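You operate a simulated robot arm through the tools that you are given. There is no shell and no other tool. Be economical: measure what you need, move in short steps, check, and stop when the job is done.

The job below is to be done with a simulated two-armed robot. You get a single attempt, and the scene is never put back.

TASK
Turn the knob marked log to 40 mm. Press the blue button marked reset two times. Take the rubber piece marked base and put it on the top of the bench marked boards. Take the wooden block with felt foot and leave it on the cream card marked tension. Pick up the carton marked seals with one hand, pass it to the other hand and put it on the pane of the light box. Do these in any order. Set down upright: wooden block with felt foot, carton marked seals.

The check looks at the end state, three seconds after you hand in, the way a careful person would. Anything else that was tipped, shoved, dropped, spilled or broken makes it a failure. Lids that push on must go on centred and level and be pressed home; caps that screw on are set level and turned clockwise until they are tight.

THE ROBOT
Two 7-joint arms with two-finger parallel grippers on one trunk, on a base that drives. Base frame: it is fixed to the floor where the robot stands at the start and does not move with it; the origin is under the middle of the robot, x ahead of it, y to its left, z up; the surface under the hand at the start is at about z = 860. Readings come in mm, rad, newtons and seconds.
The left shoulder is at the start at [50, 161, 1123], the right one opposite. With the tool pointing down near the work surface each hand reaches from about 240 to 680 mm from the robot's upright axis, wherever it stands, measured 20 degrees to its own side. Places, roughly: blue button marked reset [500, 300, 900]; carton marked seals [-1500, -1750, 750]; cream card marked tension [-2000, 3000, 750]; knob marked log [500, 0, 900]; pane of the light box (20x20 cm) [-1640, 2820, 840]; rubber piece marked base [500, 2000, 750]; top of the bench marked boards [-1900, 3000, 800]; wooden block with felt foot (6x5x7 cm) [700, 2300, 900]. Payload 3.43 kg a hand.
Tool frame (each hand has its own): the origin (TCP) lies between the finger pads and is the grasp point; the fingertips stand 30 mm ahead of it; z points along the fingers, y is the line along which they close. Largest opening 94 mm; finger width 28, thickness 10; the body of the gripper, 50 by 96 mm, starts 55 mm behind the TCP.
Orientation is that of the tool frame in the base frame, as [roll, pitch, yaw] about the fixed x, y, z axes, in that order (R = Rz(yaw) Ry(pitch) Rx(roll)). With the fingers straight down and closing along the base's y, the tool's x points along the base's -x, its y along +y and its z along -z.

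THE INTERFACE
- The arms move only by the tool nudge_tool. It takes "left_series", "right_series" or both (then of equal length, played together; a hand with none holds still); each is a list of rows, each a list of 7 numbers: the turn, a rotation vector about the tool's x, y, z in rad, then the shift along the tool's x, y, z in mm, then the finger opening in mm, from 0 to 94. In form: [[wx, wy, wz, tx, ty, tz, jaw], ...]. A call has 1 to 10 rows; each row shifts and turns the commanded pose from where the row before left it, along the tool's axes as they then stand. A row lasts 0.2 s, in which the tool goes at most 50 mm and 0.15 rad; a call with a longer step from one row to the next is refused whole, and so is a gripper value outside its range. Where a pose cannot be reached the arm comes as near as it can. A force on the tool above 40 N (or 10 N above the force at the start of the call, whichever is more), or a blocked arm, ends the call early, and 0.2 s more pass. Each finger travels about 45 mm/s and halts on what it meets, pressing with about 23 N; the grip force reading is that of the motor and also rises with nothing between the fingers. The clock runs only during rows and for 0.2 s after the last one: add rows that do not move to give the fingers time. It gives the time, the measured TCP pose, the force on the tool (base axes), the opening and the grip force at its end, in the units of the frame above (readings bear some noise), with the torque about the TCP (base axes, N m) and any sound that the robot's microphone picked up.
- Cameras (640 x 400 px; columns grow to the right, rows downward): "scene" is now at [131.3, 19.4, 1260.5]; the picture's right is [0.20, -0.98, 0.00], its down [-0.42, -0.09, -0.90] and it looks along [0.88, 0.18, -0.43] (base axes); focal length 214 px, centre (320, 200). "left" rides on the left gripper at [76, -14, -102] in its tool frame; the picture's right is [0.18, 0.98, 0.00], its down [-0.75, 0.14, -0.64] and it looks along [-0.63, 0.12, 0.77] (tool axes); focal length 243 px, centre (320, 200). "right" rides on the right gripper at [76, 14, -103] in its tool frame; the picture's right is [-0.18, 0.98, 0.00], its down [-0.75, -0.14, -0.64] and it looks along [-0.63, -0.12, 0.77] (tool axes); focal length 243 px, centre (320, 200). There is no depth. A picture from a camera that has moved, and an enlarged one, comes with that camera's place and axes in the base frame and with its lens.
- capture(camera): a new picture of that camera. No time passes.
- move_column(by): slides the trunk up (or, below 0, down) by that many mm; the arms and the scene camera ride with it, the base frame stays. It gives what a move gives, with no picture.
- base_move(legs): drives the robot by 1 to 6 legs, each [ahead, left, turn to the left] in mm, mm and rad, along the robot's own axes; the way and the turn of a leg run together, so that a leg with both is an arc; at most 1500 mm and 3.142 rad a leg. The arms and the cameras ride along, it lands a little off, and it stops where it bumps. It gives what a move gives.
- head_to(pan, tilt): turns the head with the scene camera to pan (to the left, within 1.396 rad either way) and tilt (down, from -0.506 to 1.204), counted from straight ahead of the robot. It gives what a move gives.
- zoom(camera, box): a new picture of the part [left, top, right, bottom] of that camera's present view, enlarged. No time passes.
- close_job(): hands the job in; it is judged then, once.

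Go step by step. Nothing tells you exact positions but the pictures and the camera data: compare them with the known pose of the tool, close in by small moves and look again before you grip or let go. The budget is 165 turns and 118 pictures, counting those below and the enlarged ones. Unless the task says otherwise, let go and move clear before handing in.

The tools are called after ">>>" as a command line: name --argument value ..., lists and objects as JSON in quotes. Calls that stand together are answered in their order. nudge_tool: Moves the arms, as the interface text tells. Its arguments: {"type":"object","properties":{"left_series":{"type":"array","items":{"type":"array","items":{"type":"number"}}},"right_series":{"type":"array","items":{"type":"array","items":{"type":"number"}}}},"required":[]} The other tools are called the same way: move_column (by) slides the trunk up or down; base_move (legs) drives the base; head_to (pan, tilt) turns the head that bears the scene camera; capture (camera) takes a picture; zoom (camera, box) takes an enlarged picture of a part of a camera's view; close_job () hands the job in.

At the start:

```text
clock: 0.0
left_tcp_pos: [339.8, 226.9, 1150.4]
left_tcp_rot: [3.141, 0.0, 3.141]
left_force: [0.3, 0.2, 0.1]
left_moment: [0.02, 0.01, 0.03]
left_opening: 94.1
left_grasp_force: 0.1
right_tcp_pos: [402.3, -81.2, 1201.3]
right_tcp_rot: [3.139, 0.001, 3.137]
right_force: [-0.6, -0.6, -0.9]
right_moment: [-0.02, -0.04, 0.0]
right_opening: 94.0
right_grasp_force: 0.1
trunk travel left (down, up): [-150.0, 117.0]
robot x, y, heading: [-1.9, -0.7, -0.001]
head pan, tilt: [0.204, 0.445]
```

scene: 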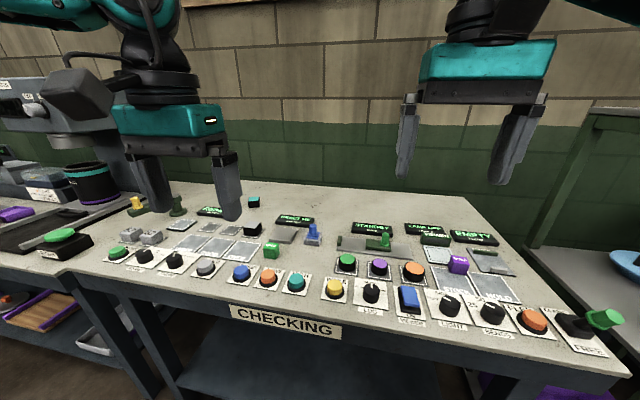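
right: 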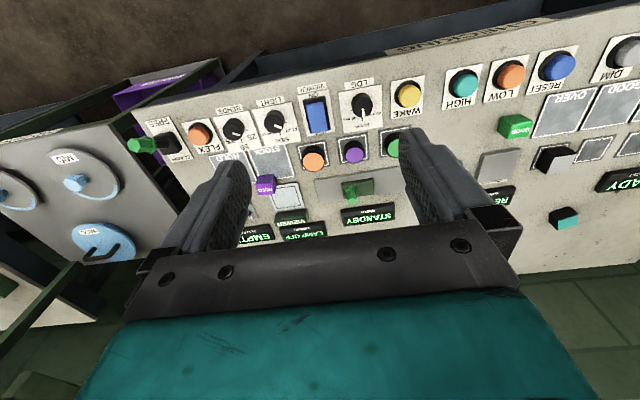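
left: 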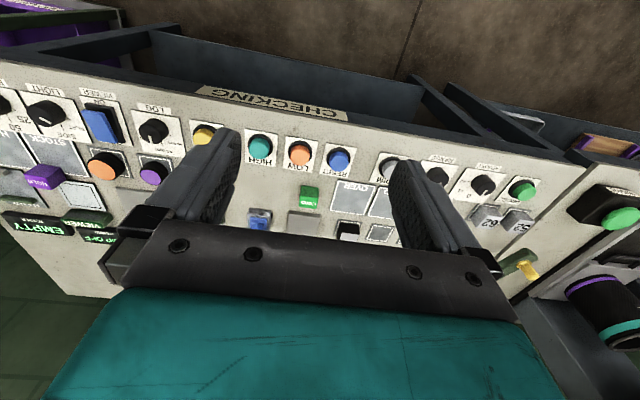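

I see the checking bench with a knob labelled LOG near scene pixel (371,293) and a blue RESET button near (241,272). I'll zoom in on both.

>>> zoom --camera "scene" --box '[320, 260, 420, 322]'

>>> zoom --camera "right" --box '[320, 70, 420, 132]'

>>> zoom --camera "left" --box '[280, 120, 400, 195]'

```text
6.40 times, centred on (370, 291) of scene
camera zoom: at [131.3, 19.4, 1260.5], right [0.2, -0.98, 0.0], down [-0.42, -0.09, -0.9], along [0.88, 0.18, -0.43], focal length 1373 px, centre (0, -382)
```

zoom: 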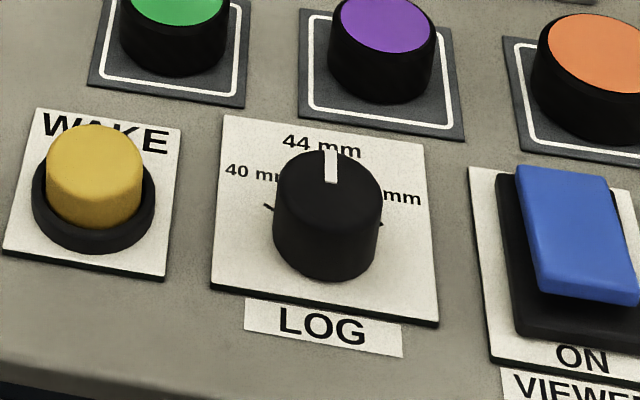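

```text
6.40 times, centred on (370, 101) of right
camera zoom: at [326.5, -66.8, 1302.7], right [0.19, 0.98, 0.0], down [0.75, -0.14, 0.64], along [0.63, -0.12, -0.77], focal length 1553 px, centre (0, 834)
```

zoom: 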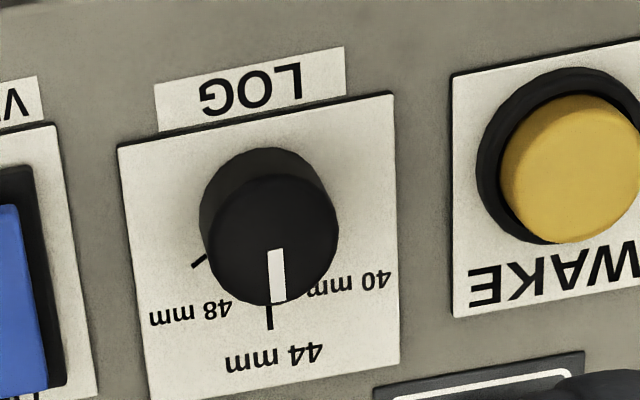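

```text
5.33 times, centred on (340, 158) of left
camera zoom: at [264.7, 213.3, 1252.5], right [-0.18, 0.98, 0.0], down [0.75, 0.14, 0.64], along [0.63, 0.12, -0.77], focal length 1294 px, centre (213, 427)
```

zoom: 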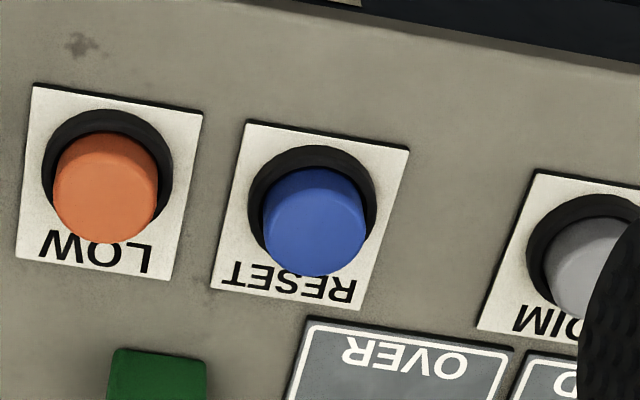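

The bench top is near z=860. The LOG knob is centred at about (495,-22), now pointing at 44, and the ticks for 40 and 48 sit about ±90° away. RESET's top is at about (477,287,880). I'll move the left hand closed over RESET and the right hand part-open above LOG.

>>> nudge_tool --left_series '[[0, 0, 0, -22.8, 10, 35.8, 40], [0, 0, 0, -22.8, 10, 35.8, 0], [0, 0, 0, -22.8, 10, 35.8, 0], [0, 0, 0, -22.8, 10, 35.8, 0], [0, 0, 0, -22.8, 10, 35.8, 0], [0, 0, 0, -22.8, 10, 35.8, 0], [0, 0, 0, 0, 0, 0, 0], [0, 0, 0, 0, 0, 0, 0], [0, 0, 0, 0, 0, 0, 0], [0, 0, 0, 0, 0, 0, 0]]' --right_series '[[0, 0, 0, -15.4, 9.8, 40.2, 60], [0, 0, 0, -15.4, 9.8, 40.2, 60], [0, 0, 0, -15.4, 9.8, 40.2, 60], [0, 0, 0, -15.4, 9.8, 40.2, 60], [0, 0, 0, -15.4, 9.8, 40.2, 60], [0, 0, 0, -15.4, 9.8, 40.2, 60], [0, 0, 0.15, 0, 0, 0, 60], [0, 0, 0.15, 0, 0, 0, 60], [0, 0, 0.15, 0, 0, 0, 60], [0, 0, 0.15, 0, 0, 0, 60]]'

>>> capture --camera "scene"

>>> capture --camera "right"

>>> capture --camera "left"

```text
clock: 2.2
left_tcp_pos: [477.9, 287.0, 936.4]
left_tcp_rot: [3.14, 0.0, -3.141]
left_force: [0.4, 0.1, 1.4]
left_moment: [0.02, 0.01, 0.01]
left_opening: 0.1
left_grasp_force: 23.0
right_tcp_pos: [494.1, -22.4, 958.7]
right_tcp_rot: [3.141, 0.0, 2.536]
right_force: [0.5, 0.5, 0.2]
right_moment: [0.02, -0.01, 0.01]
right_opening: 60.1
right_grasp_force: 0.1
trunk travel left (down, up): [-150.0, 117.0]
robot x, y, heading: [-0.2, -5.0, -0.003]
head pan, tilt: [0.204, 0.445]
```

```text
111 pictures are left
camera scene: at [131.3, 19.4, 1260.5], right [0.2, -0.98, 0.0], down [-0.42, -0.09, -0.9], along [0.88, 0.18, -0.43], focal length 214 px, centre (320, 200)
```

scene: 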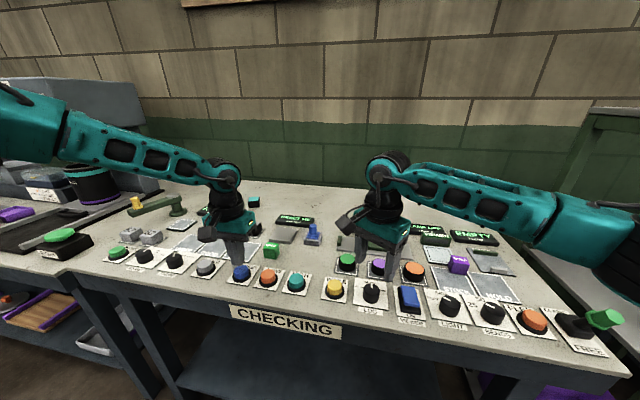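

```text
110 pictures are left
camera right: at [440.4, 32.4, 1061.7], right [0.71, 0.7, 0.0], down [0.54, -0.55, 0.64], along [0.45, -0.46, -0.77], focal length 243 px, centre (320, 200)
```

right: 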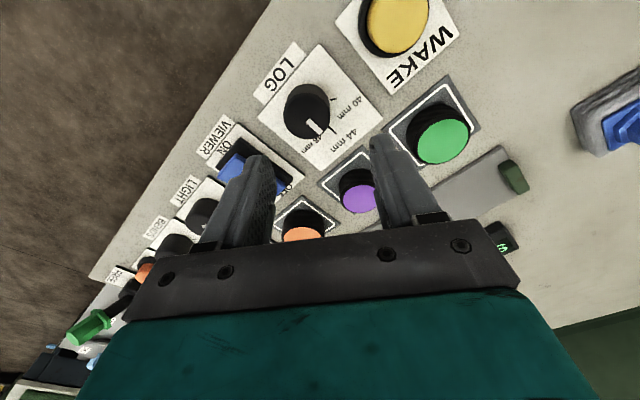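

```text
109 pictures are left
camera left: at [401.3, 273.3, 1038.2], right [-0.18, 0.98, 0.0], down [0.75, 0.14, 0.64], along [0.63, 0.12, -0.77], focal length 243 px, centre (320, 200)
```

left: 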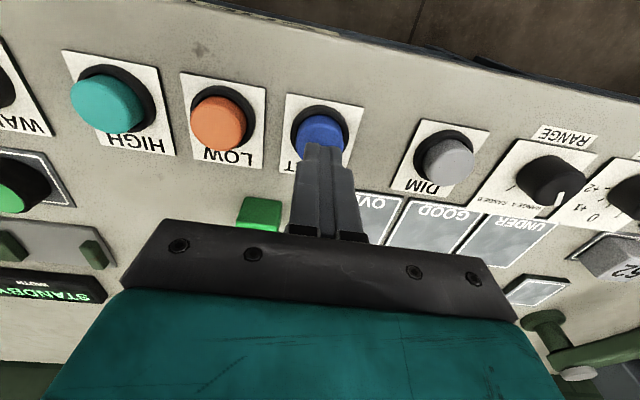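

The left fingertips are over RESET. I'll press it in small steps while I check the knob's centre more closely.

>>> nudge_tool --left_series '[[0, 0, 0, 3, 0, 10, 0], [0, 0, 0, 0, 0, 8, 0], [0, 0, 0, 0, 0, 4, 0], [0, 0, 0, 0, 0, 3, 0], [0, 0, 0, 0, 0, 2, 0], [0, 0, 0, 0, 0, 2, 0], [0, 0, 0, 0, 0, 2, 0]]'

>>> zoom --camera "right" --box '[250, 50, 378, 130]'

>>> zoom --camera "scene" --box '[320, 260, 420, 322]'

```text
clock: 3.8
left_tcp_pos: [474.4, 286.8, 908.5]
left_tcp_rot: [3.141, 0.006, 3.141]
left_force: [-3.1, 4.8, 28.6]
left_moment: [0.14, 0.16, -0.07]
left_opening: 0.3
left_grasp_force: 22.9
right_tcp_pos: [491.6, -22.5, 960.9]
right_tcp_rot: [3.137, 0.0, 2.54]
right_force: [-0.5, 0.5, 0.1]
right_moment: [0.03, -0.01, -0.01]
right_opening: 60.2
right_grasp_force: 0.0
trunk travel left (down, up): [-150.0, 117.0]
robot x, y, heading: [3.1, -2.1, -0.003]
head pan, tilt: [0.204, 0.445]
heard: click
```

```text
5.00 times, centred on (314, 90) of right
camera zoom: at [438.3, 31.6, 1063.3], right [0.71, 0.71, 0.0], down [0.54, -0.54, 0.64], along [0.45, -0.45, -0.77], focal length 1213 px, centre (350, 750)
```

zoom: 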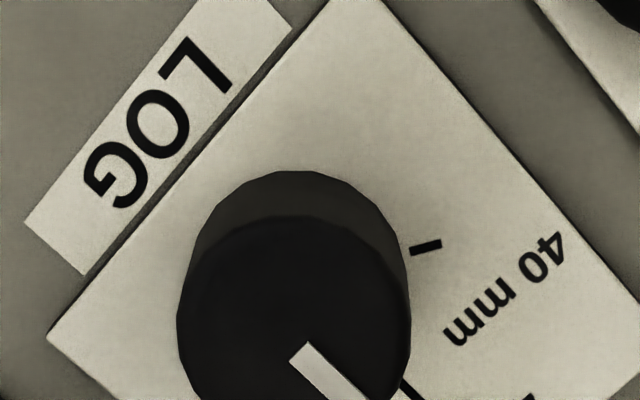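

```text
6.40 times, centred on (370, 291) of scene
camera zoom: at [128.8, 18.6, 1261.2], right [0.2, -0.98, 0.0], down [-0.42, -0.09, -0.9], along [0.89, 0.18, -0.43], focal length 1373 px, centre (0, -382)
```

zoom: 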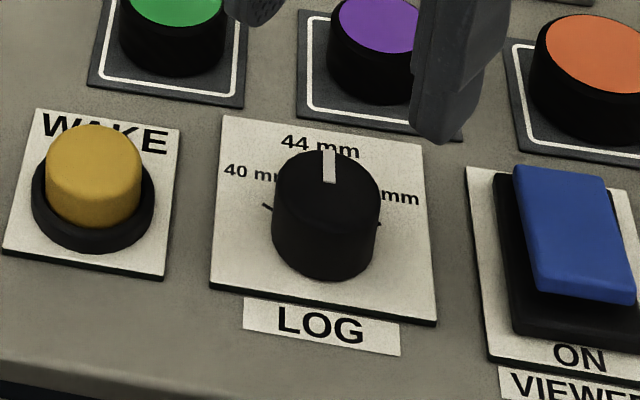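

RESET clicked once. The tick directions and the knob outline put the knob centre at about (485,-23), with the 40 tick about 65° to the left. I'll release and press RESET again while the right hand comes down around the knob.

>>> nudge_tool --left_series '[[0, 0, 0, 0, 0, -10, 0], [0, 0, 0, 0, 0, -10, 0], [0, 0, 0, 0, 0, 0, 0], [0, 0, 0, 0, 0, 0, 0], [0, 0, 0, 0, 0, 0, 0], [0, 0, 0, 0, 0, 0, 0]]' --right_series '[[0, 0, 0, 6, -5.3, 0, 60], [0, 0, 0, 0, 0, 15, 60], [0, 0, 0, 0, 0, 15, 60], [0, 0, 0, 0, 0, 15, 60], [0, 0, 0, 0, 0, 10, 60], [0, 0, 0, 0, 0, 5, 60]]'

>>> capture --camera "right"

>>> zoom --camera "scene" --box '[320, 260, 420, 322]'

```text
clock: 5.2
left_tcp_pos: [474.8, 288.9, 923.9]
left_tcp_rot: [-3.14, 0.0, -3.14]
left_force: [0.1, -0.4, -0.5]
left_moment: [0.01, 0.05, 0.0]
left_opening: 0.2
left_grasp_force: 23.2
right_tcp_pos: [486.3, -24.4, 898.4]
right_tcp_rot: [3.139, -0.001, 2.54]
right_force: [-0.3, 0.6, 0.4]
right_moment: [0.01, 0.02, 0.02]
right_opening: 60.1
right_grasp_force: 0.2
trunk travel left (down, up): [-150.0, 117.0]
robot x, y, heading: [1.9, -5.2, 0.003]
head pan, tilt: [0.204, 0.445]
```

```text
106 pictures are left
camera right: at [432.7, 31.6, 1001.1], right [0.71, 0.71, 0.0], down [0.54, -0.54, 0.64], along [0.45, -0.45, -0.77], focal length 243 px, centre (320, 200)
```

right: 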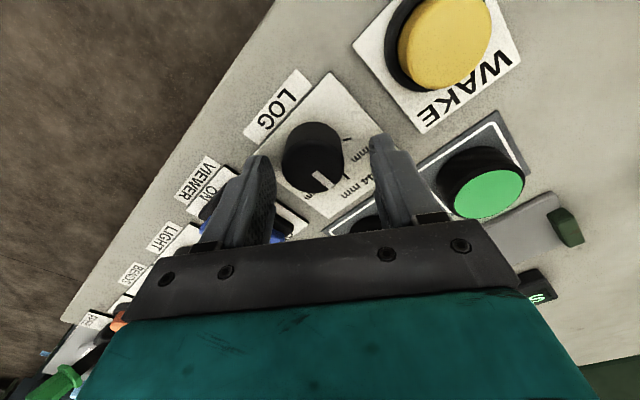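

```text
6.40 times, centred on (370, 291) of scene
camera zoom: at [131.3, 19.4, 1260.5], right [0.2, -0.98, 0.0], down [-0.42, -0.09, -0.9], along [0.88, 0.18, -0.43], focal length 1373 px, centre (0, -382)
```

zoom: 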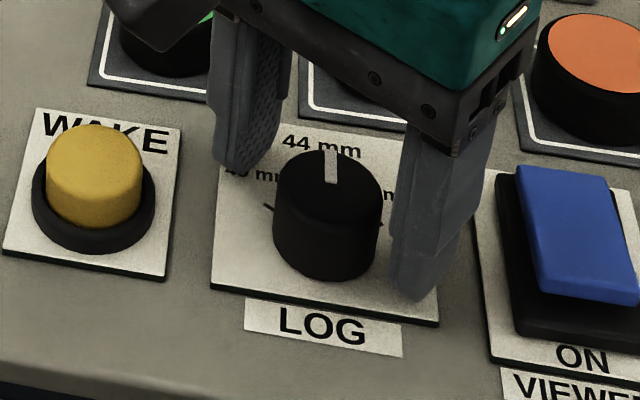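

The knob sits between the fingers. I'll close on it while the left hand makes the second press.

>>> nudge_tool --left_series '[[0, 0, 0, 0, 0, 7, 0], [0, 0, 0, 0, 0, 5, 0], [0, 0, 0, 0, 0, 4, 0], [0, 0, 0, 0, 0, 2, 0], [0, 0, 0, 0, 0, 2, 0], [0, 0, 0, 0, 0, 0, 0]]' --right_series '[[0, 0, 0, 0, 0, 0, 45], [0, 0, 0, 0, 0, 0, 30], [0, 0, 0, 0, 0, 0, 30], [0, 0, 0, 0, 0, 0, 30], [0, 0, 0, 0, 0, 0, 30], [0, 0, 0, 0, 0, 0, 30]]'

```text
clock: 6.6
left_tcp_pos: [474.1, 285.5, 908.0]
left_tcp_rot: [3.14, 0.007, -3.141]
left_force: [-0.4, 6.4, 28.9]
left_moment: [0.16, 0.09, -0.09]
left_opening: 0.1
left_grasp_force: 23.1
right_tcp_pos: [484.3, -25.3, 900.1]
right_tcp_rot: [3.14, 0.001, 2.54]
right_force: [-4.8, -8.9, -2.1]
right_moment: [-0.21, 0.15, 0.02]
right_opening: 36.2
right_grasp_force: 5.2
trunk travel left (down, up): [-150.0, 117.0]
robot x, y, heading: [-0.7, 5.8, 0.002]
head pan, tilt: [0.204, 0.445]
heard: click
```

Second press is done. I'll lift the left hand and turn the knob counter-clockwise by about 60°, then look.

>>> nudge_tool --left_series '[[0, 0, 0, 0, 0, -15, 0], [0, 0, 0, 0, 0, -30, 0], [0, 0, 0, 0, 0, -30, 0], [0, 0, 0, 0, 0, -30, 0], [0, 0, 0, 0, 0, 0, 0], [0, 0, 0, 0, 0, 0, 0], [0, 0, 0, 0, 0, 0, 0], [0, 0, 0, 0, 0, 0, 0], [0, 0, 0, 0, 0, 0, 0], [0, 0, 0, 0, 0, 0, 0]]' --right_series '[[0, 0, 0, 0, 0, 0, 25], [0, 0, 0, 0, 0, 0, 25], [0, 0, -0.13, 0, 0, 0, 25], [0, 0, -0.13, 0, 0, 0, 25], [0, 0, -0.13, 0, 0, 0, 25], [0, 0, -0.13, 0, 0, 0, 25], [0, 0, -0.13, 0, 0, 0, 25], [0, 0, -0.13, 0, 0, 0, 25], [0, 0, -0.13, 0, 0, 0, 25], [0, 0, -0.13, 0, 0, 0, 25]]'

>>> zoom --camera "scene" --box '[320, 260, 420, 322]'

>>> zoom --camera "right" --box '[230, 100, 390, 200]'

```text
clock: 8.8
left_tcp_pos: [474.0, 287.8, 1008.4]
left_tcp_rot: [-3.139, 0.001, -3.141]
left_force: [0.5, 0.5, 0.0]
left_moment: [0.01, 0.0, -0.01]
left_opening: 0.0
left_grasp_force: 22.9
right_tcp_pos: [486.4, -20.3, 900.3]
right_tcp_rot: [3.137, 0.006, -2.7]
right_force: [-0.8, 17.2, -3.0]
right_moment: [0.03, -0.09, -0.99]
right_opening: 34.1
right_grasp_force: 44.8
trunk travel left (down, up): [-150.0, 117.0]
robot x, y, heading: [-2.3, -0.5, 0.004]
head pan, tilt: [0.204, 0.445]
```

```text
6.40 times, centred on (370, 291) of scene
camera zoom: at [131.4, 21.2, 1260.4], right [0.2, -0.98, 0.0], down [-0.42, -0.09, -0.9], along [0.88, 0.18, -0.43], focal length 1373 px, centre (0, -382)
```

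zoom: 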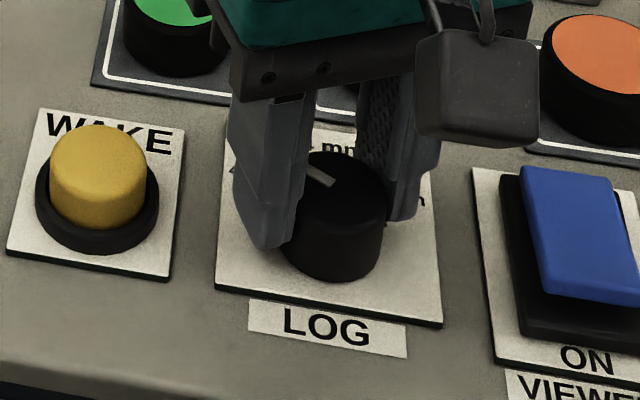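

```text
4.00 times, centred on (310, 150) of right
camera zoom: at [411.7, -40.0, 1001.7], right [-0.25, 0.97, 0.01], down [0.74, 0.19, 0.64], along [0.62, 0.17, -0.77], focal length 970 px, centre (360, 400)
```

zoom: 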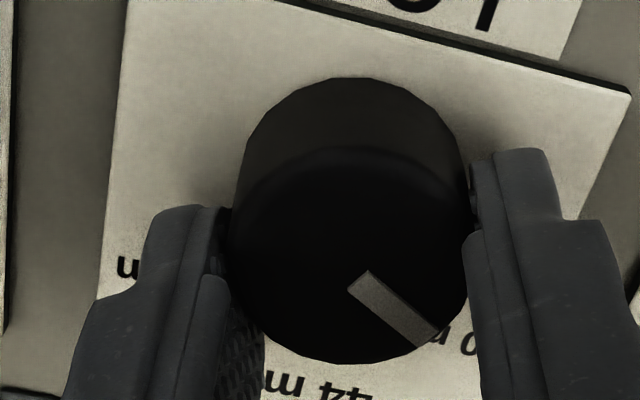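

The pointer is at about 56°. I'll release and lift so I can compare it with the 40 tick.

>>> nudge_tool --right_series '[[0, 0, 0, 0, 0, 0, 45], [0, 0, 0, 0, 0, 0, 60], [0, 0, 0, 0, 0, 0, 60], [0, 0, 0, 0, 0, -30, 60], [0, 0, 0, 0, 0, -40, 60], [0, 0, 0, 30, 0, -30, 60], [0, 0, 0, 0, 0, 0, 60]]'

>>> zoom --camera "scene" --box '[340, 265, 404, 305]'

>>> zoom --camera "right" --box '[250, 80, 410, 180]'

```text
clock: 10.4
left_tcp_pos: [474.8, 287.5, 1010.1]
left_tcp_rot: [3.141, 0.001, -3.14]
left_force: [0.3, -0.3, -0.4]
left_moment: [0.0, 0.01, 0.03]
left_opening: 0.0
left_grasp_force: 23.0
right_tcp_pos: [460.1, -36.7, 999.4]
right_tcp_rot: [3.139, 0.0, -2.704]
right_force: [-0.1, -0.4, 0.3]
right_moment: [-0.01, -0.01, 0.02]
right_opening: 60.2
right_grasp_force: 0.1
trunk travel left (down, up): [-150.0, 117.0]
robot x, y, heading: [-1.1, -0.7, 0.001]
head pan, tilt: [0.204, 0.445]
```

```text
10.00 times, centred on (372, 285) of scene
camera zoom: at [131.4, 19.6, 1260.4], right [0.2, -0.98, 0.0], down [-0.42, -0.09, -0.9], along [0.88, 0.18, -0.43], focal length 2145 px, centre (-200, -650)
```

zoom: 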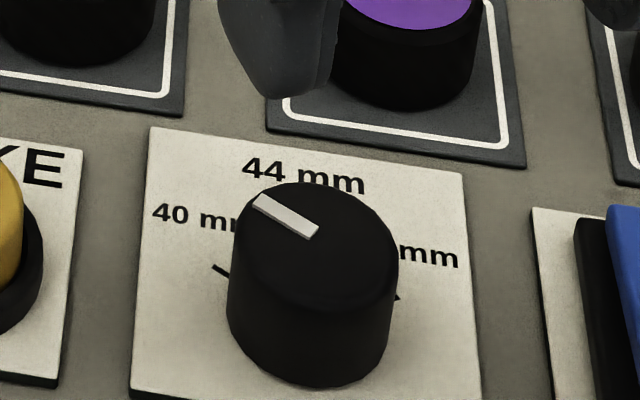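

```text
4.00 times, centred on (330, 130) of right
camera zoom: at [384.9, -56.6, 1101.5], right [-0.25, 0.97, 0.0], down [0.74, 0.19, 0.64], along [0.62, 0.16, -0.77], focal length 970 px, centre (280, 480)
```

zoom: 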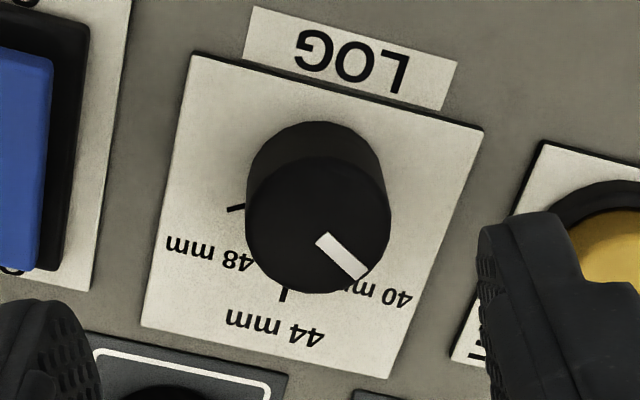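

The pointer and the 40 tick both come out near 60°. I'll zoom further to compare them exactly.

>>> zoom --camera "scene" --box '[354, 278, 386, 298]'

>>> zoom --camera "right" --box '[300, 100, 364, 140]'

```text
16.00 times, centred on (370, 288) of scene
camera zoom: at [131.4, 19.6, 1260.4], right [0.2, -0.98, 0.0], down [-0.42, -0.09, -0.9], along [0.88, 0.18, -0.43], focal length 3432 px, centre (-480, -1208)
```

zoom: 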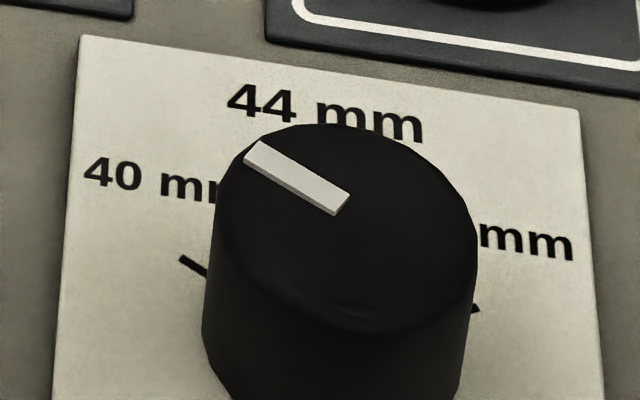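

```text
10.00 times, centred on (332, 120) of right
camera zoom: at [384.9, -56.6, 1101.5], right [-0.25, 0.97, 0.0], down [0.74, 0.19, 0.64], along [0.62, 0.16, -0.77], focal length 2426 px, centre (200, 1000)
```

zoom: 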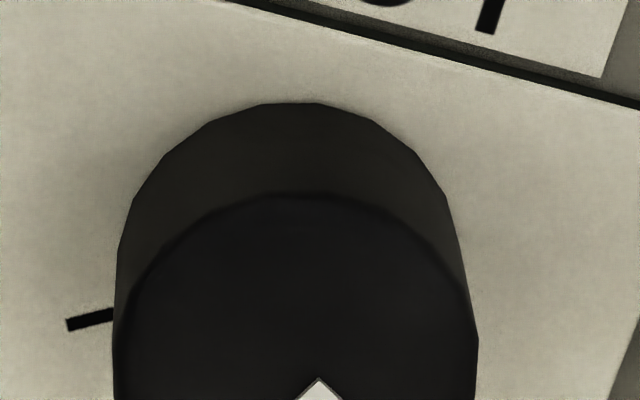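

The pointer lies parallel to the 40 tick, so the knob is set and RESET has been pressed twice. I'll fold both arms back and up, back away from the bench and look around.

>>> nudge_tool --left_series '[[0, 0, 0, 0, 0, -40, 0], [0, 0, 0, 0, 0, -40, 40], [0, 0, 0, 0, 0, -40, 94], [0, 0, 0, 40, -5, 0, 94], [0, 0, 0, 40, -5, 0, 94], [0, 0, 0, 40, -5, 0, 94], [0, 0, 0, 30, 0, 0, 94]]' --right_series '[[0, 0, 0.147, 0, 0, -40, 60], [0, 0, 0.147, 0, 0, -40, 94], [0, 0, 0.147, 0, 0, -40, 94], [0, 0, 0, 30, -35, 0, 94], [0, 0, 0, 30, -35, 0, 94], [0, 0, 0, 30, -35, 0, 94], [0, 0, 0, 30, -35, 0, 94]]'

>>> head_to --pan 1.0 --tilt 0.3

>>> capture --camera "scene"

>>> head_to --pan -1.0 --tilt 0.3

>>> capture --camera "scene"

```text
clock: 12.0
left_tcp_pos: [323.8, 272.5, 1130.1]
left_tcp_rot: [3.14, 0.002, -3.141]
left_force: [0.3, 0.5, 0.6]
left_moment: [-0.01, -0.01, -0.02]
left_opening: 94.1
left_grasp_force: 0.2
right_tcp_pos: [337.2, -177.9, 1119.5]
right_tcp_rot: [3.137, 0.0, 3.139]
right_force: [0.0, 1.1, 0.1]
right_moment: [-0.03, -0.02, 0.02]
right_opening: 94.0
right_grasp_force: 0.1
trunk travel left (down, up): [-150.0, 117.0]
robot x, y, heading: [1.0, -1.7, -0.002]
head pan, tilt: [0.204, 0.445]
```

```text
clock: 13.1
left_tcp_pos: [324.7, 272.4, 1128.8]
left_tcp_rot: [3.141, 0.0, -3.141]
left_force: [-0.4, -0.2, 0.3]
left_moment: [0.0, 0.01, 0.0]
left_opening: 94.0
left_grasp_force: 0.0
right_tcp_pos: [338.2, -177.6, 1119.8]
right_tcp_rot: [3.139, 0.002, 3.14]
right_force: [-0.6, -0.1, 0.3]
right_moment: [0.03, 0.01, 0.0]
right_opening: 93.9
right_grasp_force: 0.0
trunk travel left (down, up): [-150.0, 117.0]
robot x, y, heading: [-2.0, -0.7, -0.003]
head pan, tilt: [1.0, 0.3]
```

```text
98 pictures are left
camera scene: at [91.7, 79.3, 1273.9], right [0.84, -0.54, 0.0], down [-0.16, -0.25, -0.96], along [0.52, 0.8, -0.3], focal length 214 px, centre (320, 200)
```

scene: 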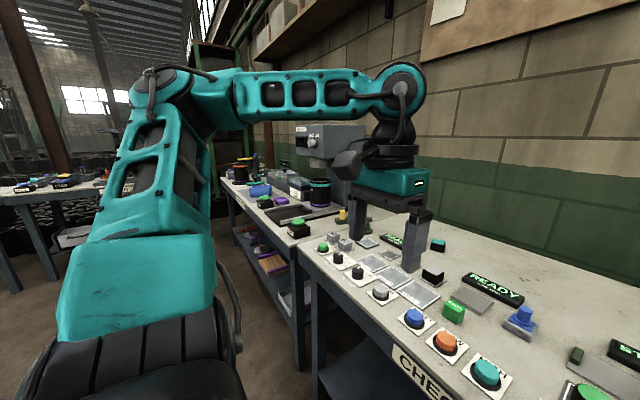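

```text
clock: 15.1
left_tcp_pos: [324.8, 272.6, 1127.8]
left_tcp_rot: [3.141, 0.001, -3.139]
left_force: [0.9, 0.6, -0.7]
left_moment: [-0.03, -0.03, -0.02]
left_opening: 94.1
left_grasp_force: 0.1
right_tcp_pos: [338.6, -176.3, 1119.8]
right_tcp_rot: [3.139, 0.0, 3.138]
right_force: [0.0, 0.0, 0.5]
right_moment: [-0.02, 0.0, 0.01]
right_opening: 93.9
right_grasp_force: 0.0
trunk travel left (down, up): [-150.0, 117.0]
robot x, y, heading: [1.2, 0.9, -0.0]
head pan, tilt: [-1.0, 0.3]
```

```text
97 pictures are left
camera scene: at [91.7, -77.7, 1273.9], right [-0.84, -0.54, 0.0], down [-0.16, 0.25, -0.96], along [0.52, -0.8, -0.3], focal length 214 px, centre (320, 200)
```

scene: 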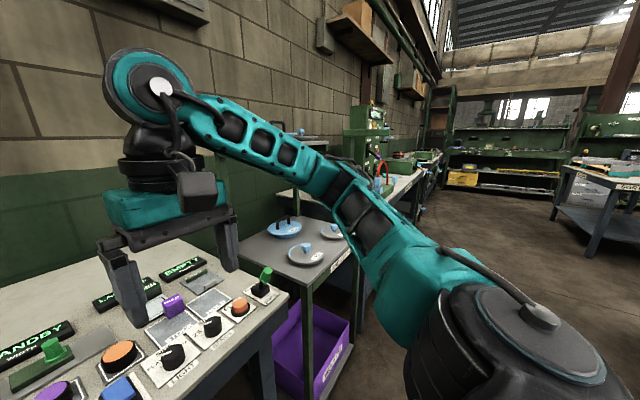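

The benches run along the wall ahead. I'll back off and drive left toward the rubber piece and the wooden block.

>>> base_move --legs '[[-200, 0, 0], [0, 1000, 0], [0, 900, 0]]'

>>> head_to --pan 0.0 --tilt 0.5

>>> capture --camera "scene"

>>> head_to --pan 1.2 --tilt 0.3

>>> capture --camera "scene"

```text
clock: 33.3
left_tcp_pos: [127.4, 2186.6, 1129.0]
left_tcp_rot: [-3.14, -0.001, 3.141]
left_force: [0.6, -0.5, -0.1]
left_moment: [0.01, 0.01, 0.01]
left_opening: 93.8
left_grasp_force: 0.1
right_tcp_pos: [143.6, 1737.2, 1119.8]
right_tcp_rot: [3.14, 0.001, 3.14]
right_force: [0.1, 0.9, 0.0]
right_moment: [0.03, 0.01, 0.02]
right_opening: 94.2
right_grasp_force: 0.0
trunk travel left (down, up): [-150.0, 117.0]
robot x, y, heading: [-197.1, 1915.4, 0.003]
head pan, tilt: [-1.0, 0.3]
```

```text
clock: 34.6
left_tcp_pos: [127.7, 2186.2, 1129.6]
left_tcp_rot: [-3.141, 0.0, -3.14]
left_force: [0.0, -0.7, -0.4]
left_moment: [-0.03, 0.0, 0.01]
left_opening: 93.8
left_grasp_force: 0.2
right_tcp_pos: [143.6, 1736.5, 1120.1]
right_tcp_rot: [3.14, 0.001, 3.141]
right_force: [-0.1, -0.3, -0.7]
right_moment: [0.0, 0.0, 0.02]
right_opening: 93.8
right_grasp_force: 0.1
trunk travel left (down, up): [-150.0, 117.0]
robot x, y, heading: [-194.3, 1912.9, 0.002]
head pan, tilt: [0.0, 0.499]
```

```text
96 pictures are left
camera scene: at [-63.4, 1914.2, 1255.5], right [0.0, -1.0, 0.0], down [-0.48, 0.0, -0.88], along [0.88, 0.0, -0.48], focal length 214 px, centre (320, 200)
```

scene: 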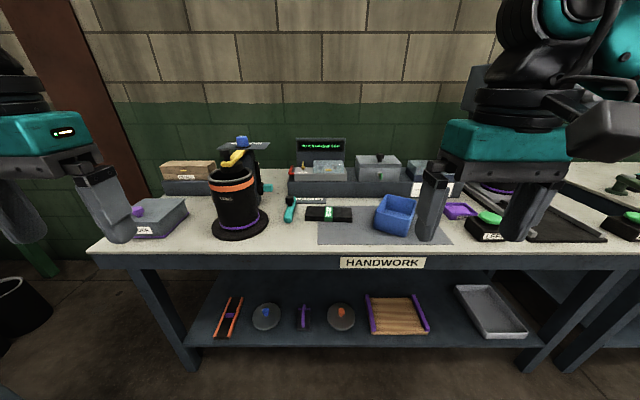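

```text
clock: 36.0
left_tcp_pos: [127.3, 2186.5, 1129.6]
left_tcp_rot: [-3.141, 0.002, -3.139]
left_force: [-0.6, 0.6, 0.4]
left_moment: [-0.02, -0.05, 0.02]
left_opening: 94.0
left_grasp_force: 0.1
right_tcp_pos: [143.0, 1737.6, 1119.0]
right_tcp_rot: [3.139, 0.001, -3.142]
right_force: [-0.4, 0.1, -0.2]
right_moment: [0.03, 0.01, 0.02]
right_opening: 94.0
right_grasp_force: 0.0
trunk travel left (down, up): [-150.0, 117.0]
robot x, y, heading: [-193.4, 1914.3, 0.006]
head pan, tilt: [1.201, 0.3]
```

```text
95 pictures are left
camera scene: at [-120.8, 2001.2, 1273.9], right [0.93, -0.36, 0.0], down [-0.11, -0.28, -0.96], along [0.34, 0.89, -0.3], focal length 214 px, centre (320, 200)
```

scene: 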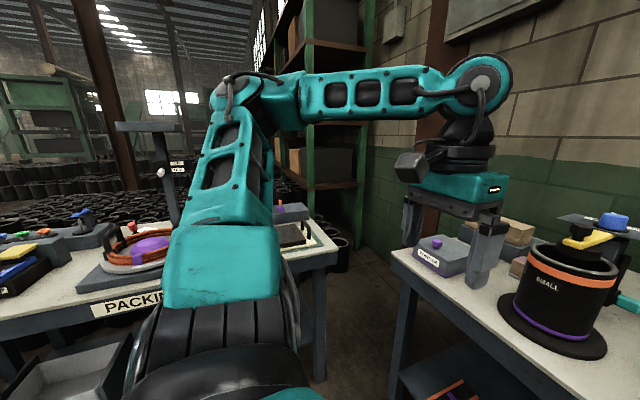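

The HANDWORK bench is ahead, with a wooden item on the riser at left. I'll raise the hands' view out of the way and zoom on the details.

>>> head_to --pan 0.0 --tilt 0.5

>>> zoom --camera "scene" --box '[90, 120, 330, 270]'

>>> zoom --camera "scene" --box '[270, 130, 510, 280]'

>>> zoom --camera "scene" --box '[190, 270, 430, 400]'

```text
clock: 37.4
left_tcp_pos: [128.2, 2186.1, 1128.1]
left_tcp_rot: [3.141, 0.001, -3.14]
left_force: [1.1, -0.1, 0.2]
left_moment: [0.02, 0.0, 0.01]
left_opening: 94.0
left_grasp_force: 0.1
right_tcp_pos: [143.7, 1737.8, 1119.5]
right_tcp_rot: [3.141, 0.001, -3.141]
right_force: [-0.2, 0.7, -0.4]
right_moment: [0.02, 0.01, 0.0]
right_opening: 94.1
right_grasp_force: 0.1
trunk travel left (down, up): [-150.0, 117.0]
robot x, y, heading: [-193.9, 1912.4, 0.006]
head pan, tilt: [0.0, 0.499]
```

```text
2.67 times, centred on (210, 195) of scene
camera zoom: at [-63.4, 1914.4, 1255.5], right [0.0, -1.0, 0.0], down [-0.48, 0.0, -0.88], along [0.88, 0.0, -0.48], focal length 572 px, centre (613, 213)
```

zoom: 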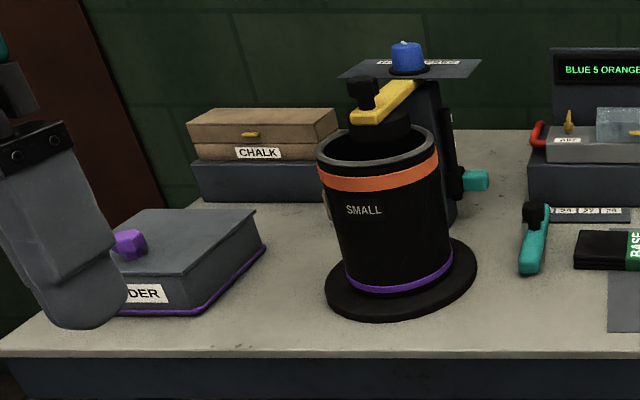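

```text
2.67 times, centred on (390, 205) of scene
camera zoom: at [-63.4, 1914.4, 1255.5], right [0.0, -1.0, 0.0], down [-0.48, 0.0, -0.88], along [0.88, 0.0, -0.48], focal length 572 px, centre (133, 187)
```

zoom: 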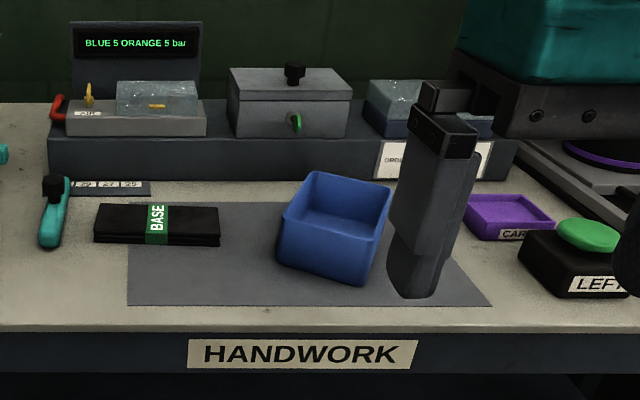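

```text
2.67 times, centred on (310, 335) of scene
camera zoom: at [-63.4, 1914.4, 1255.5], right [0.0, -1.0, 0.0], down [-0.48, 0.0, -0.88], along [0.88, 0.0, -0.48], focal length 572 px, centre (347, -160)
```

zoom: 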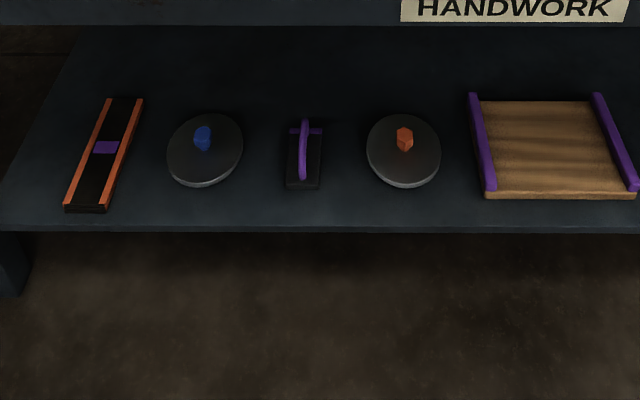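

The black piece with the green BASE band is on the mat. The wooden block isn't obvious yet, since the CHALK box is larger than 6x5x7 cm. I'll look through both wrist cameras to fix heights.

>>> capture --camera "right"

>>> capture --camera "left"

```text
91 pictures are left
camera right: at [68.0, 1751.6, 1221.7], right [0.18, 0.98, 0.0], down [0.75, -0.14, 0.64], along [0.63, -0.12, -0.77], focal length 243 px, centre (320, 200)
```

right: 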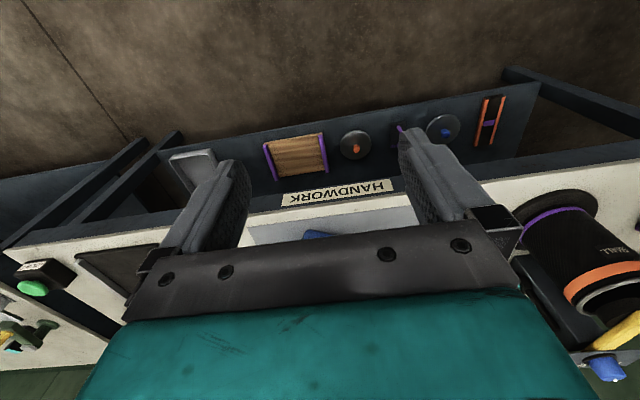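

```text
90 pictures are left
camera left: at [51.8, 2172.6, 1231.1], right [-0.19, 0.98, 0.0], down [0.75, 0.14, 0.64], along [0.63, 0.12, -0.77], focal length 243 px, centre (320, 200)
```

left: 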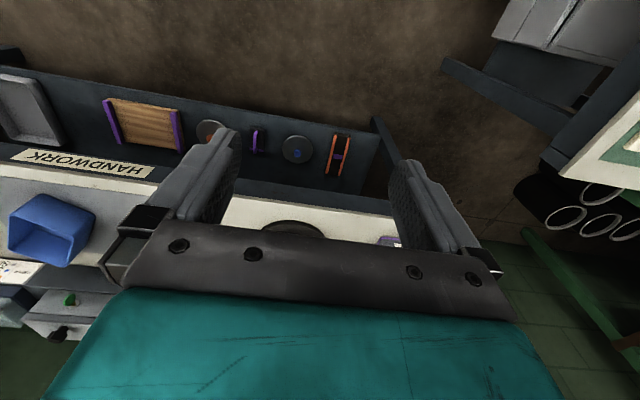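

The block seems to be the tan object partly hidden behind the SMALL pot, near (707,2349). BASE is near (609,1881), on a bench top at z≈820. I'll drive closer and put the right hand near BASE.

>>> base_move --legs '[[200, 130, 0]]'

>>> nudge_tool --right_series '[[0, 0, 0.15, 0, 0, 0, 94], [0, 0, 0.15, 0, 0, 0, 94], [0, 0, 0.15, 0, 0, 0, 94], [0, 0, 0.15, 0, 0, 0, 94], [0, 0, 0.15, 0, 0, 0, 94], [0, 0, 0.15, 0, 0, 0, 94], [0, 0, 0.15, 0, 0, 0, 94], [0, 0, 0.15, 0, 0, 0, 94], [0, 0, 0.15, 0, 0, 0, 94], [0, 0, 0.15, 0, 0, 0, 94]]'

>>> capture --camera "scene"

>>> capture --camera "right"

```text
clock: 39.2
left_tcp_pos: [328.0, 2315.1, 1128.1]
left_tcp_rot: [3.141, 0.002, -3.141]
left_force: [0.9, 0.8, 0.3]
left_moment: [-0.01, 0.0, 0.05]
left_opening: 93.9
left_grasp_force: 0.1
right_tcp_pos: [343.4, 1865.8, 1118.8]
right_tcp_rot: [3.141, -0.001, 3.139]
right_force: [-0.5, -0.2, 0.6]
right_moment: [0.0, -0.02, -0.02]
right_opening: 94.2
right_grasp_force: 0.0
trunk travel left (down, up): [-150.0, 117.0]
robot x, y, heading: [4.7, 2042.7, 0.003]
head pan, tilt: [0.0, 0.499]
```

```text
clock: 41.4
left_tcp_pos: [327.1, 2314.2, 1128.4]
left_tcp_rot: [3.14, 0.0, -3.139]
left_force: [-0.3, -0.7, 0.3]
left_moment: [0.0, 0.0, -0.01]
left_opening: 94.0
left_grasp_force: 0.2
right_tcp_pos: [342.7, 1865.7, 1119.3]
right_tcp_rot: [3.141, -0.002, 1.639]
right_force: [-0.3, 0.2, -0.7]
right_moment: [0.0, -0.01, 0.0]
right_opening: 94.0
right_grasp_force: 0.2
trunk travel left (down, up): [-150.0, 117.0]
robot x, y, heading: [4.8, 2044.9, 0.0]
head pan, tilt: [0.0, 0.499]
```

```text
89 pictures are left
camera scene: at [136.1, 2043.0, 1255.5], right [0.0, -1.0, 0.0], down [-0.48, 0.0, -0.88], along [0.88, 0.0, -0.48], focal length 214 px, centre (320, 200)
```

scene: 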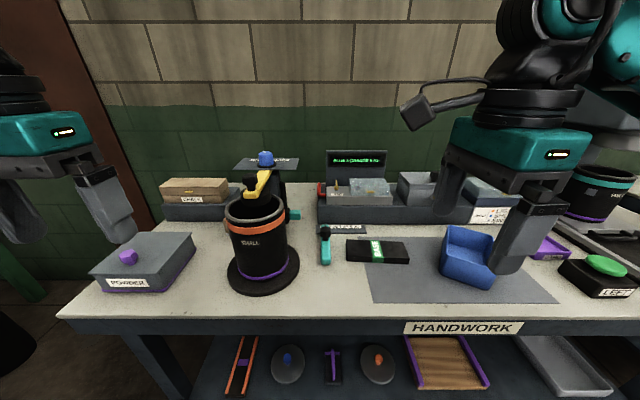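

```text
88 pictures are left
camera right: at [352.7, 1943.1, 1221.6], right [0.99, -0.12, 0.0], down [-0.09, -0.76, 0.64], along [-0.08, -0.64, -0.77], focal length 243 px, centre (320, 200)
```

right: 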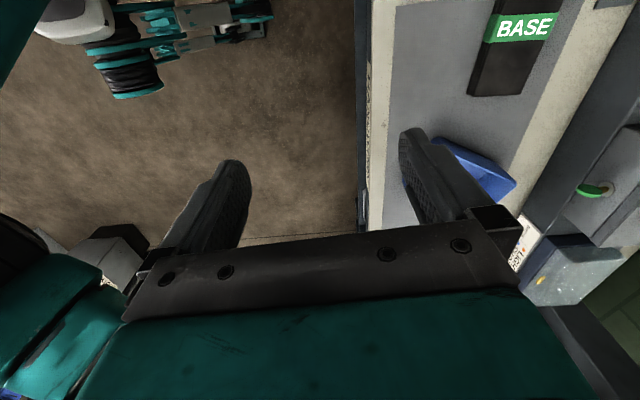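

BASE is a slab spanning x≈562–638, centred near (600,1880). I'll bring the right hand above it, closing along x.

>>> nudge_tool --right_series '[[0, 0, 0.07, 0, 0, 0, 94], [0, 0, 0, 2.3, 42.8, 0, 94], [0, 0, 0, 2.3, 42.8, 0, 94], [0, 0, 0, 2.3, 42.8, 0, 94], [0, 0, 0, 2.3, 42.8, 0, 94], [0, 0, 0, 2.3, 42.8, 0, 94], [0, 0, 0, 2.3, 42.8, 0, 94], [0, 0, 0, 0, 0, 45, 94], [0, 0, 0, 0, 0, 45, 94], [0, 0, 0, 0, 0, 45, 94]]'

>>> capture --camera "scene"

>>> capture --camera "right"

```text
clock: 43.6
left_tcp_pos: [327.9, 2313.5, 1129.3]
left_tcp_rot: [-3.14, -0.001, -3.141]
left_force: [0.1, -0.4, 0.4]
left_moment: [-0.04, 0.04, 0.01]
left_opening: 94.0
left_grasp_force: 0.0
right_tcp_pos: [600.9, 1880.3, 983.7]
right_tcp_rot: [3.141, 0.0, 1.572]
right_force: [0.9, -0.2, -0.2]
right_moment: [0.01, -0.01, -0.03]
right_opening: 94.2
right_grasp_force: 0.0
trunk travel left (down, up): [-150.0, 117.0]
robot x, y, heading: [2.3, 2045.9, -0.001]
head pan, tilt: [0.0, 0.499]
```

```text
87 pictures are left
camera scene: at [136.4, 2042.8, 1255.5], right [0.0, -1.0, 0.0], down [-0.48, 0.0, -0.88], along [0.88, 0.0, -0.48], focal length 214 px, centre (320, 200)
```

scene: 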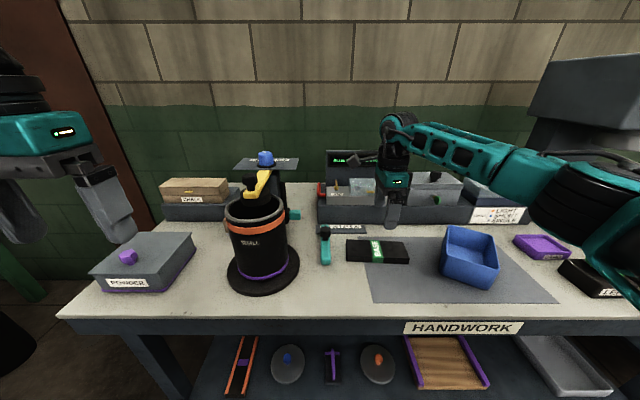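

```text
86 pictures are left
camera right: at [615.5, 1955.9, 1085.2], right [0.98, -0.18, 0.0], down [-0.14, -0.75, 0.64], along [-0.12, -0.63, -0.77], focal length 243 px, centre (320, 200)
```

right: 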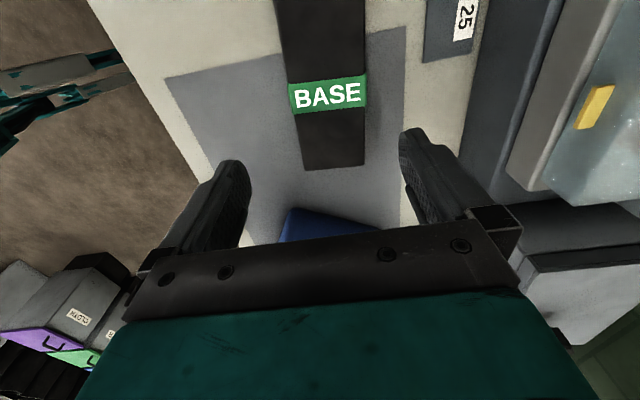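

The slab centre is at about (609,1882), 74 mm wide. I'll shift 8 mm and come down around it.

>>> nudge_tool --right_series '[[0, 0, 0, 2, 8, 0, 94], [0, 0, 0, 0, 0, 40, 94], [0, 0, 0, 0, 0, 40, 94], [0, 0, 0, 0, 0, 20, 94], [0, 0, 0, 0, 0, 15, 94], [0, 0, 0, 0, 0, 0, 94]]'

>>> zoom --camera "scene" --box '[320, 200, 448, 280]'

>>> capture --camera "right"

```text
clock: 45.0
left_tcp_pos: [327.0, 2316.1, 1128.8]
left_tcp_rot: [3.141, 0.0, -3.138]
left_force: [-0.1, -1.1, 0.4]
left_moment: [0.04, 0.01, -0.01]
left_opening: 94.1
left_grasp_force: 0.1
right_tcp_pos: [608.8, 1882.4, 868.9]
right_tcp_rot: [3.14, -0.001, 1.572]
right_force: [0.0, 0.3, 0.0]
right_moment: [-0.01, 0.03, 0.02]
right_opening: 93.9
right_grasp_force: 0.1
trunk travel left (down, up): [-150.0, 117.0]
robot x, y, heading: [4.0, 2041.9, 0.007]
head pan, tilt: [0.0, 0.499]
```

```text
5.00 times, centred on (384, 240) of scene
camera zoom: at [136.1, 2043.0, 1255.5], right [0.0, -1.0, 0.0], down [-0.48, 0.0, -0.88], along [0.88, 0.0, -0.48], focal length 1072 px, centre (0, 0)
```

zoom: 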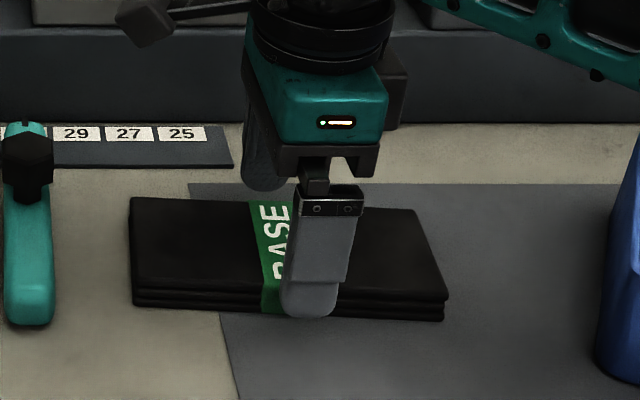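

```text
84 pictures are left
camera right: at [622.5, 1958.4, 971.2], right [0.98, -0.18, 0.0], down [-0.14, -0.75, 0.64], along [-0.12, -0.63, -0.77], focal length 243 px, centre (320, 200)
```

right: 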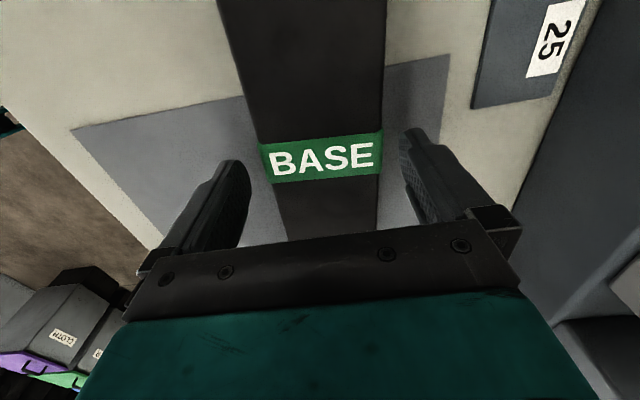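

The stack sits between the fingers. I'll lower another 10 mm, centre along its length, and close.

>>> nudge_tool --right_series '[[0, 0, 0, 7, 0, 5, 94], [0, 0, 0, 0, 0, 5, 94], [0, 0, 0, 0, 0, 0, 80], [0, 0, 0, 0, 0, 0, 65], [0, 0, 0, 0, 0, 0, 55], [0, 0, 0, 0, 0, 0, 50], [0, 0, 0, 0, 0, 0, 50]]'

>>> capture --camera "right"

```text
clock: 46.6
left_tcp_pos: [327.8, 2315.8, 1128.8]
left_tcp_rot: [-3.141, 0.001, -3.14]
left_force: [-0.2, 0.4, 0.3]
left_moment: [0.02, 0.04, -0.02]
left_opening: 94.4
left_grasp_force: 0.0
right_tcp_pos: [608.9, 1888.9, 859.2]
right_tcp_rot: [-3.141, -0.001, 1.57]
right_force: [3.7, 0.8, 1.4]
right_moment: [0.08, -0.25, -0.09]
right_opening: 76.5
right_grasp_force: 23.1
trunk travel left (down, up): [-150.0, 117.0]
robot x, y, heading: [3.2, 2041.1, 0.003]
head pan, tilt: [0.0, 0.499]
```

```text
83 pictures are left
camera right: at [622.9, 1965.3, 961.9], right [0.98, -0.18, 0.0], down [-0.14, -0.75, 0.64], along [-0.12, -0.63, -0.77], focal length 243 px, centre (320, 200)
```

right: 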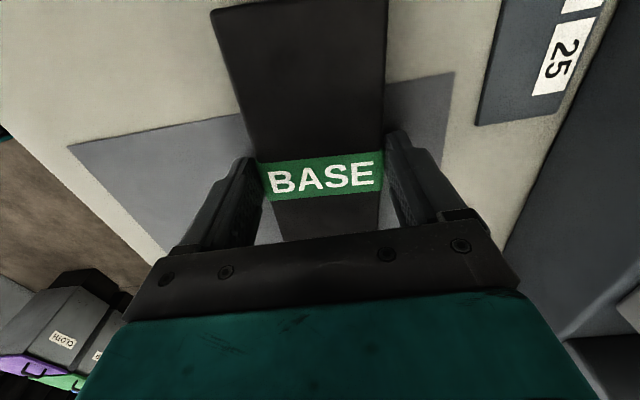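

Gripped at 76 mm. I'll lift gently and check that it holds.

>>> nudge_tool --right_series '[[0, 0, 0, 0, 0, -10, 45], [0, 0, 0, 0, 0, -20, 45], [0, 0, 0, 0, 0, -40, 45], [0, 0, 0, 0, 0, -40, 45], [0, 0, 0, 0, 0, -40, 45], [0, 0, 0, 0, 0, -40, 45], [0, 0, 0, 0, 0, -40, 45], [0, 0, 0, 0, 0, -30, 45]]'

>>> capture --camera "right"

```text
clock: 48.4
left_tcp_pos: [326.5, 2314.1, 1127.4]
left_tcp_rot: [-3.14, 0.002, -3.139]
left_force: [0.9, -0.3, -1.1]
left_moment: [-0.01, 0.04, -0.05]
left_opening: 93.9
left_grasp_force: 0.0
right_tcp_pos: [607.5, 1890.1, 1120.2]
right_tcp_rot: [3.14, -0.001, 1.573]
right_force: [0.0, -1.0, -3.4]
right_moment: [0.0, 0.02, -0.01]
right_opening: 76.4
right_grasp_force: 23.3
trunk travel left (down, up): [-150.0, 117.0]
robot x, y, heading: [5.9, 2040.1, 0.004]
head pan, tilt: [0.0, 0.499]
```

```text
82 pictures are left
camera right: at [621.4, 1966.1, 1221.9], right [0.98, -0.18, 0.0], down [-0.14, -0.75, 0.64], along [-0.12, -0.63, -0.77], focal length 243 px, centre (320, 200)
```

right: 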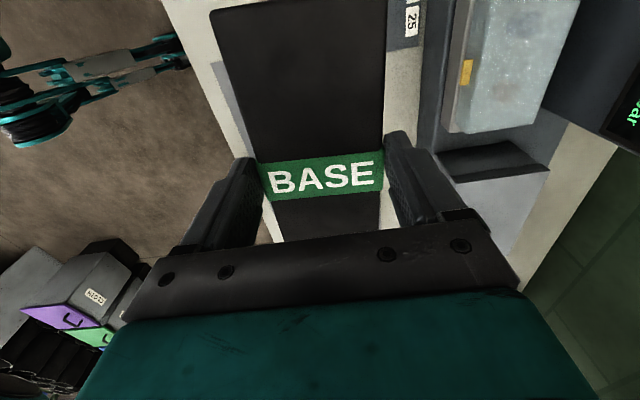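

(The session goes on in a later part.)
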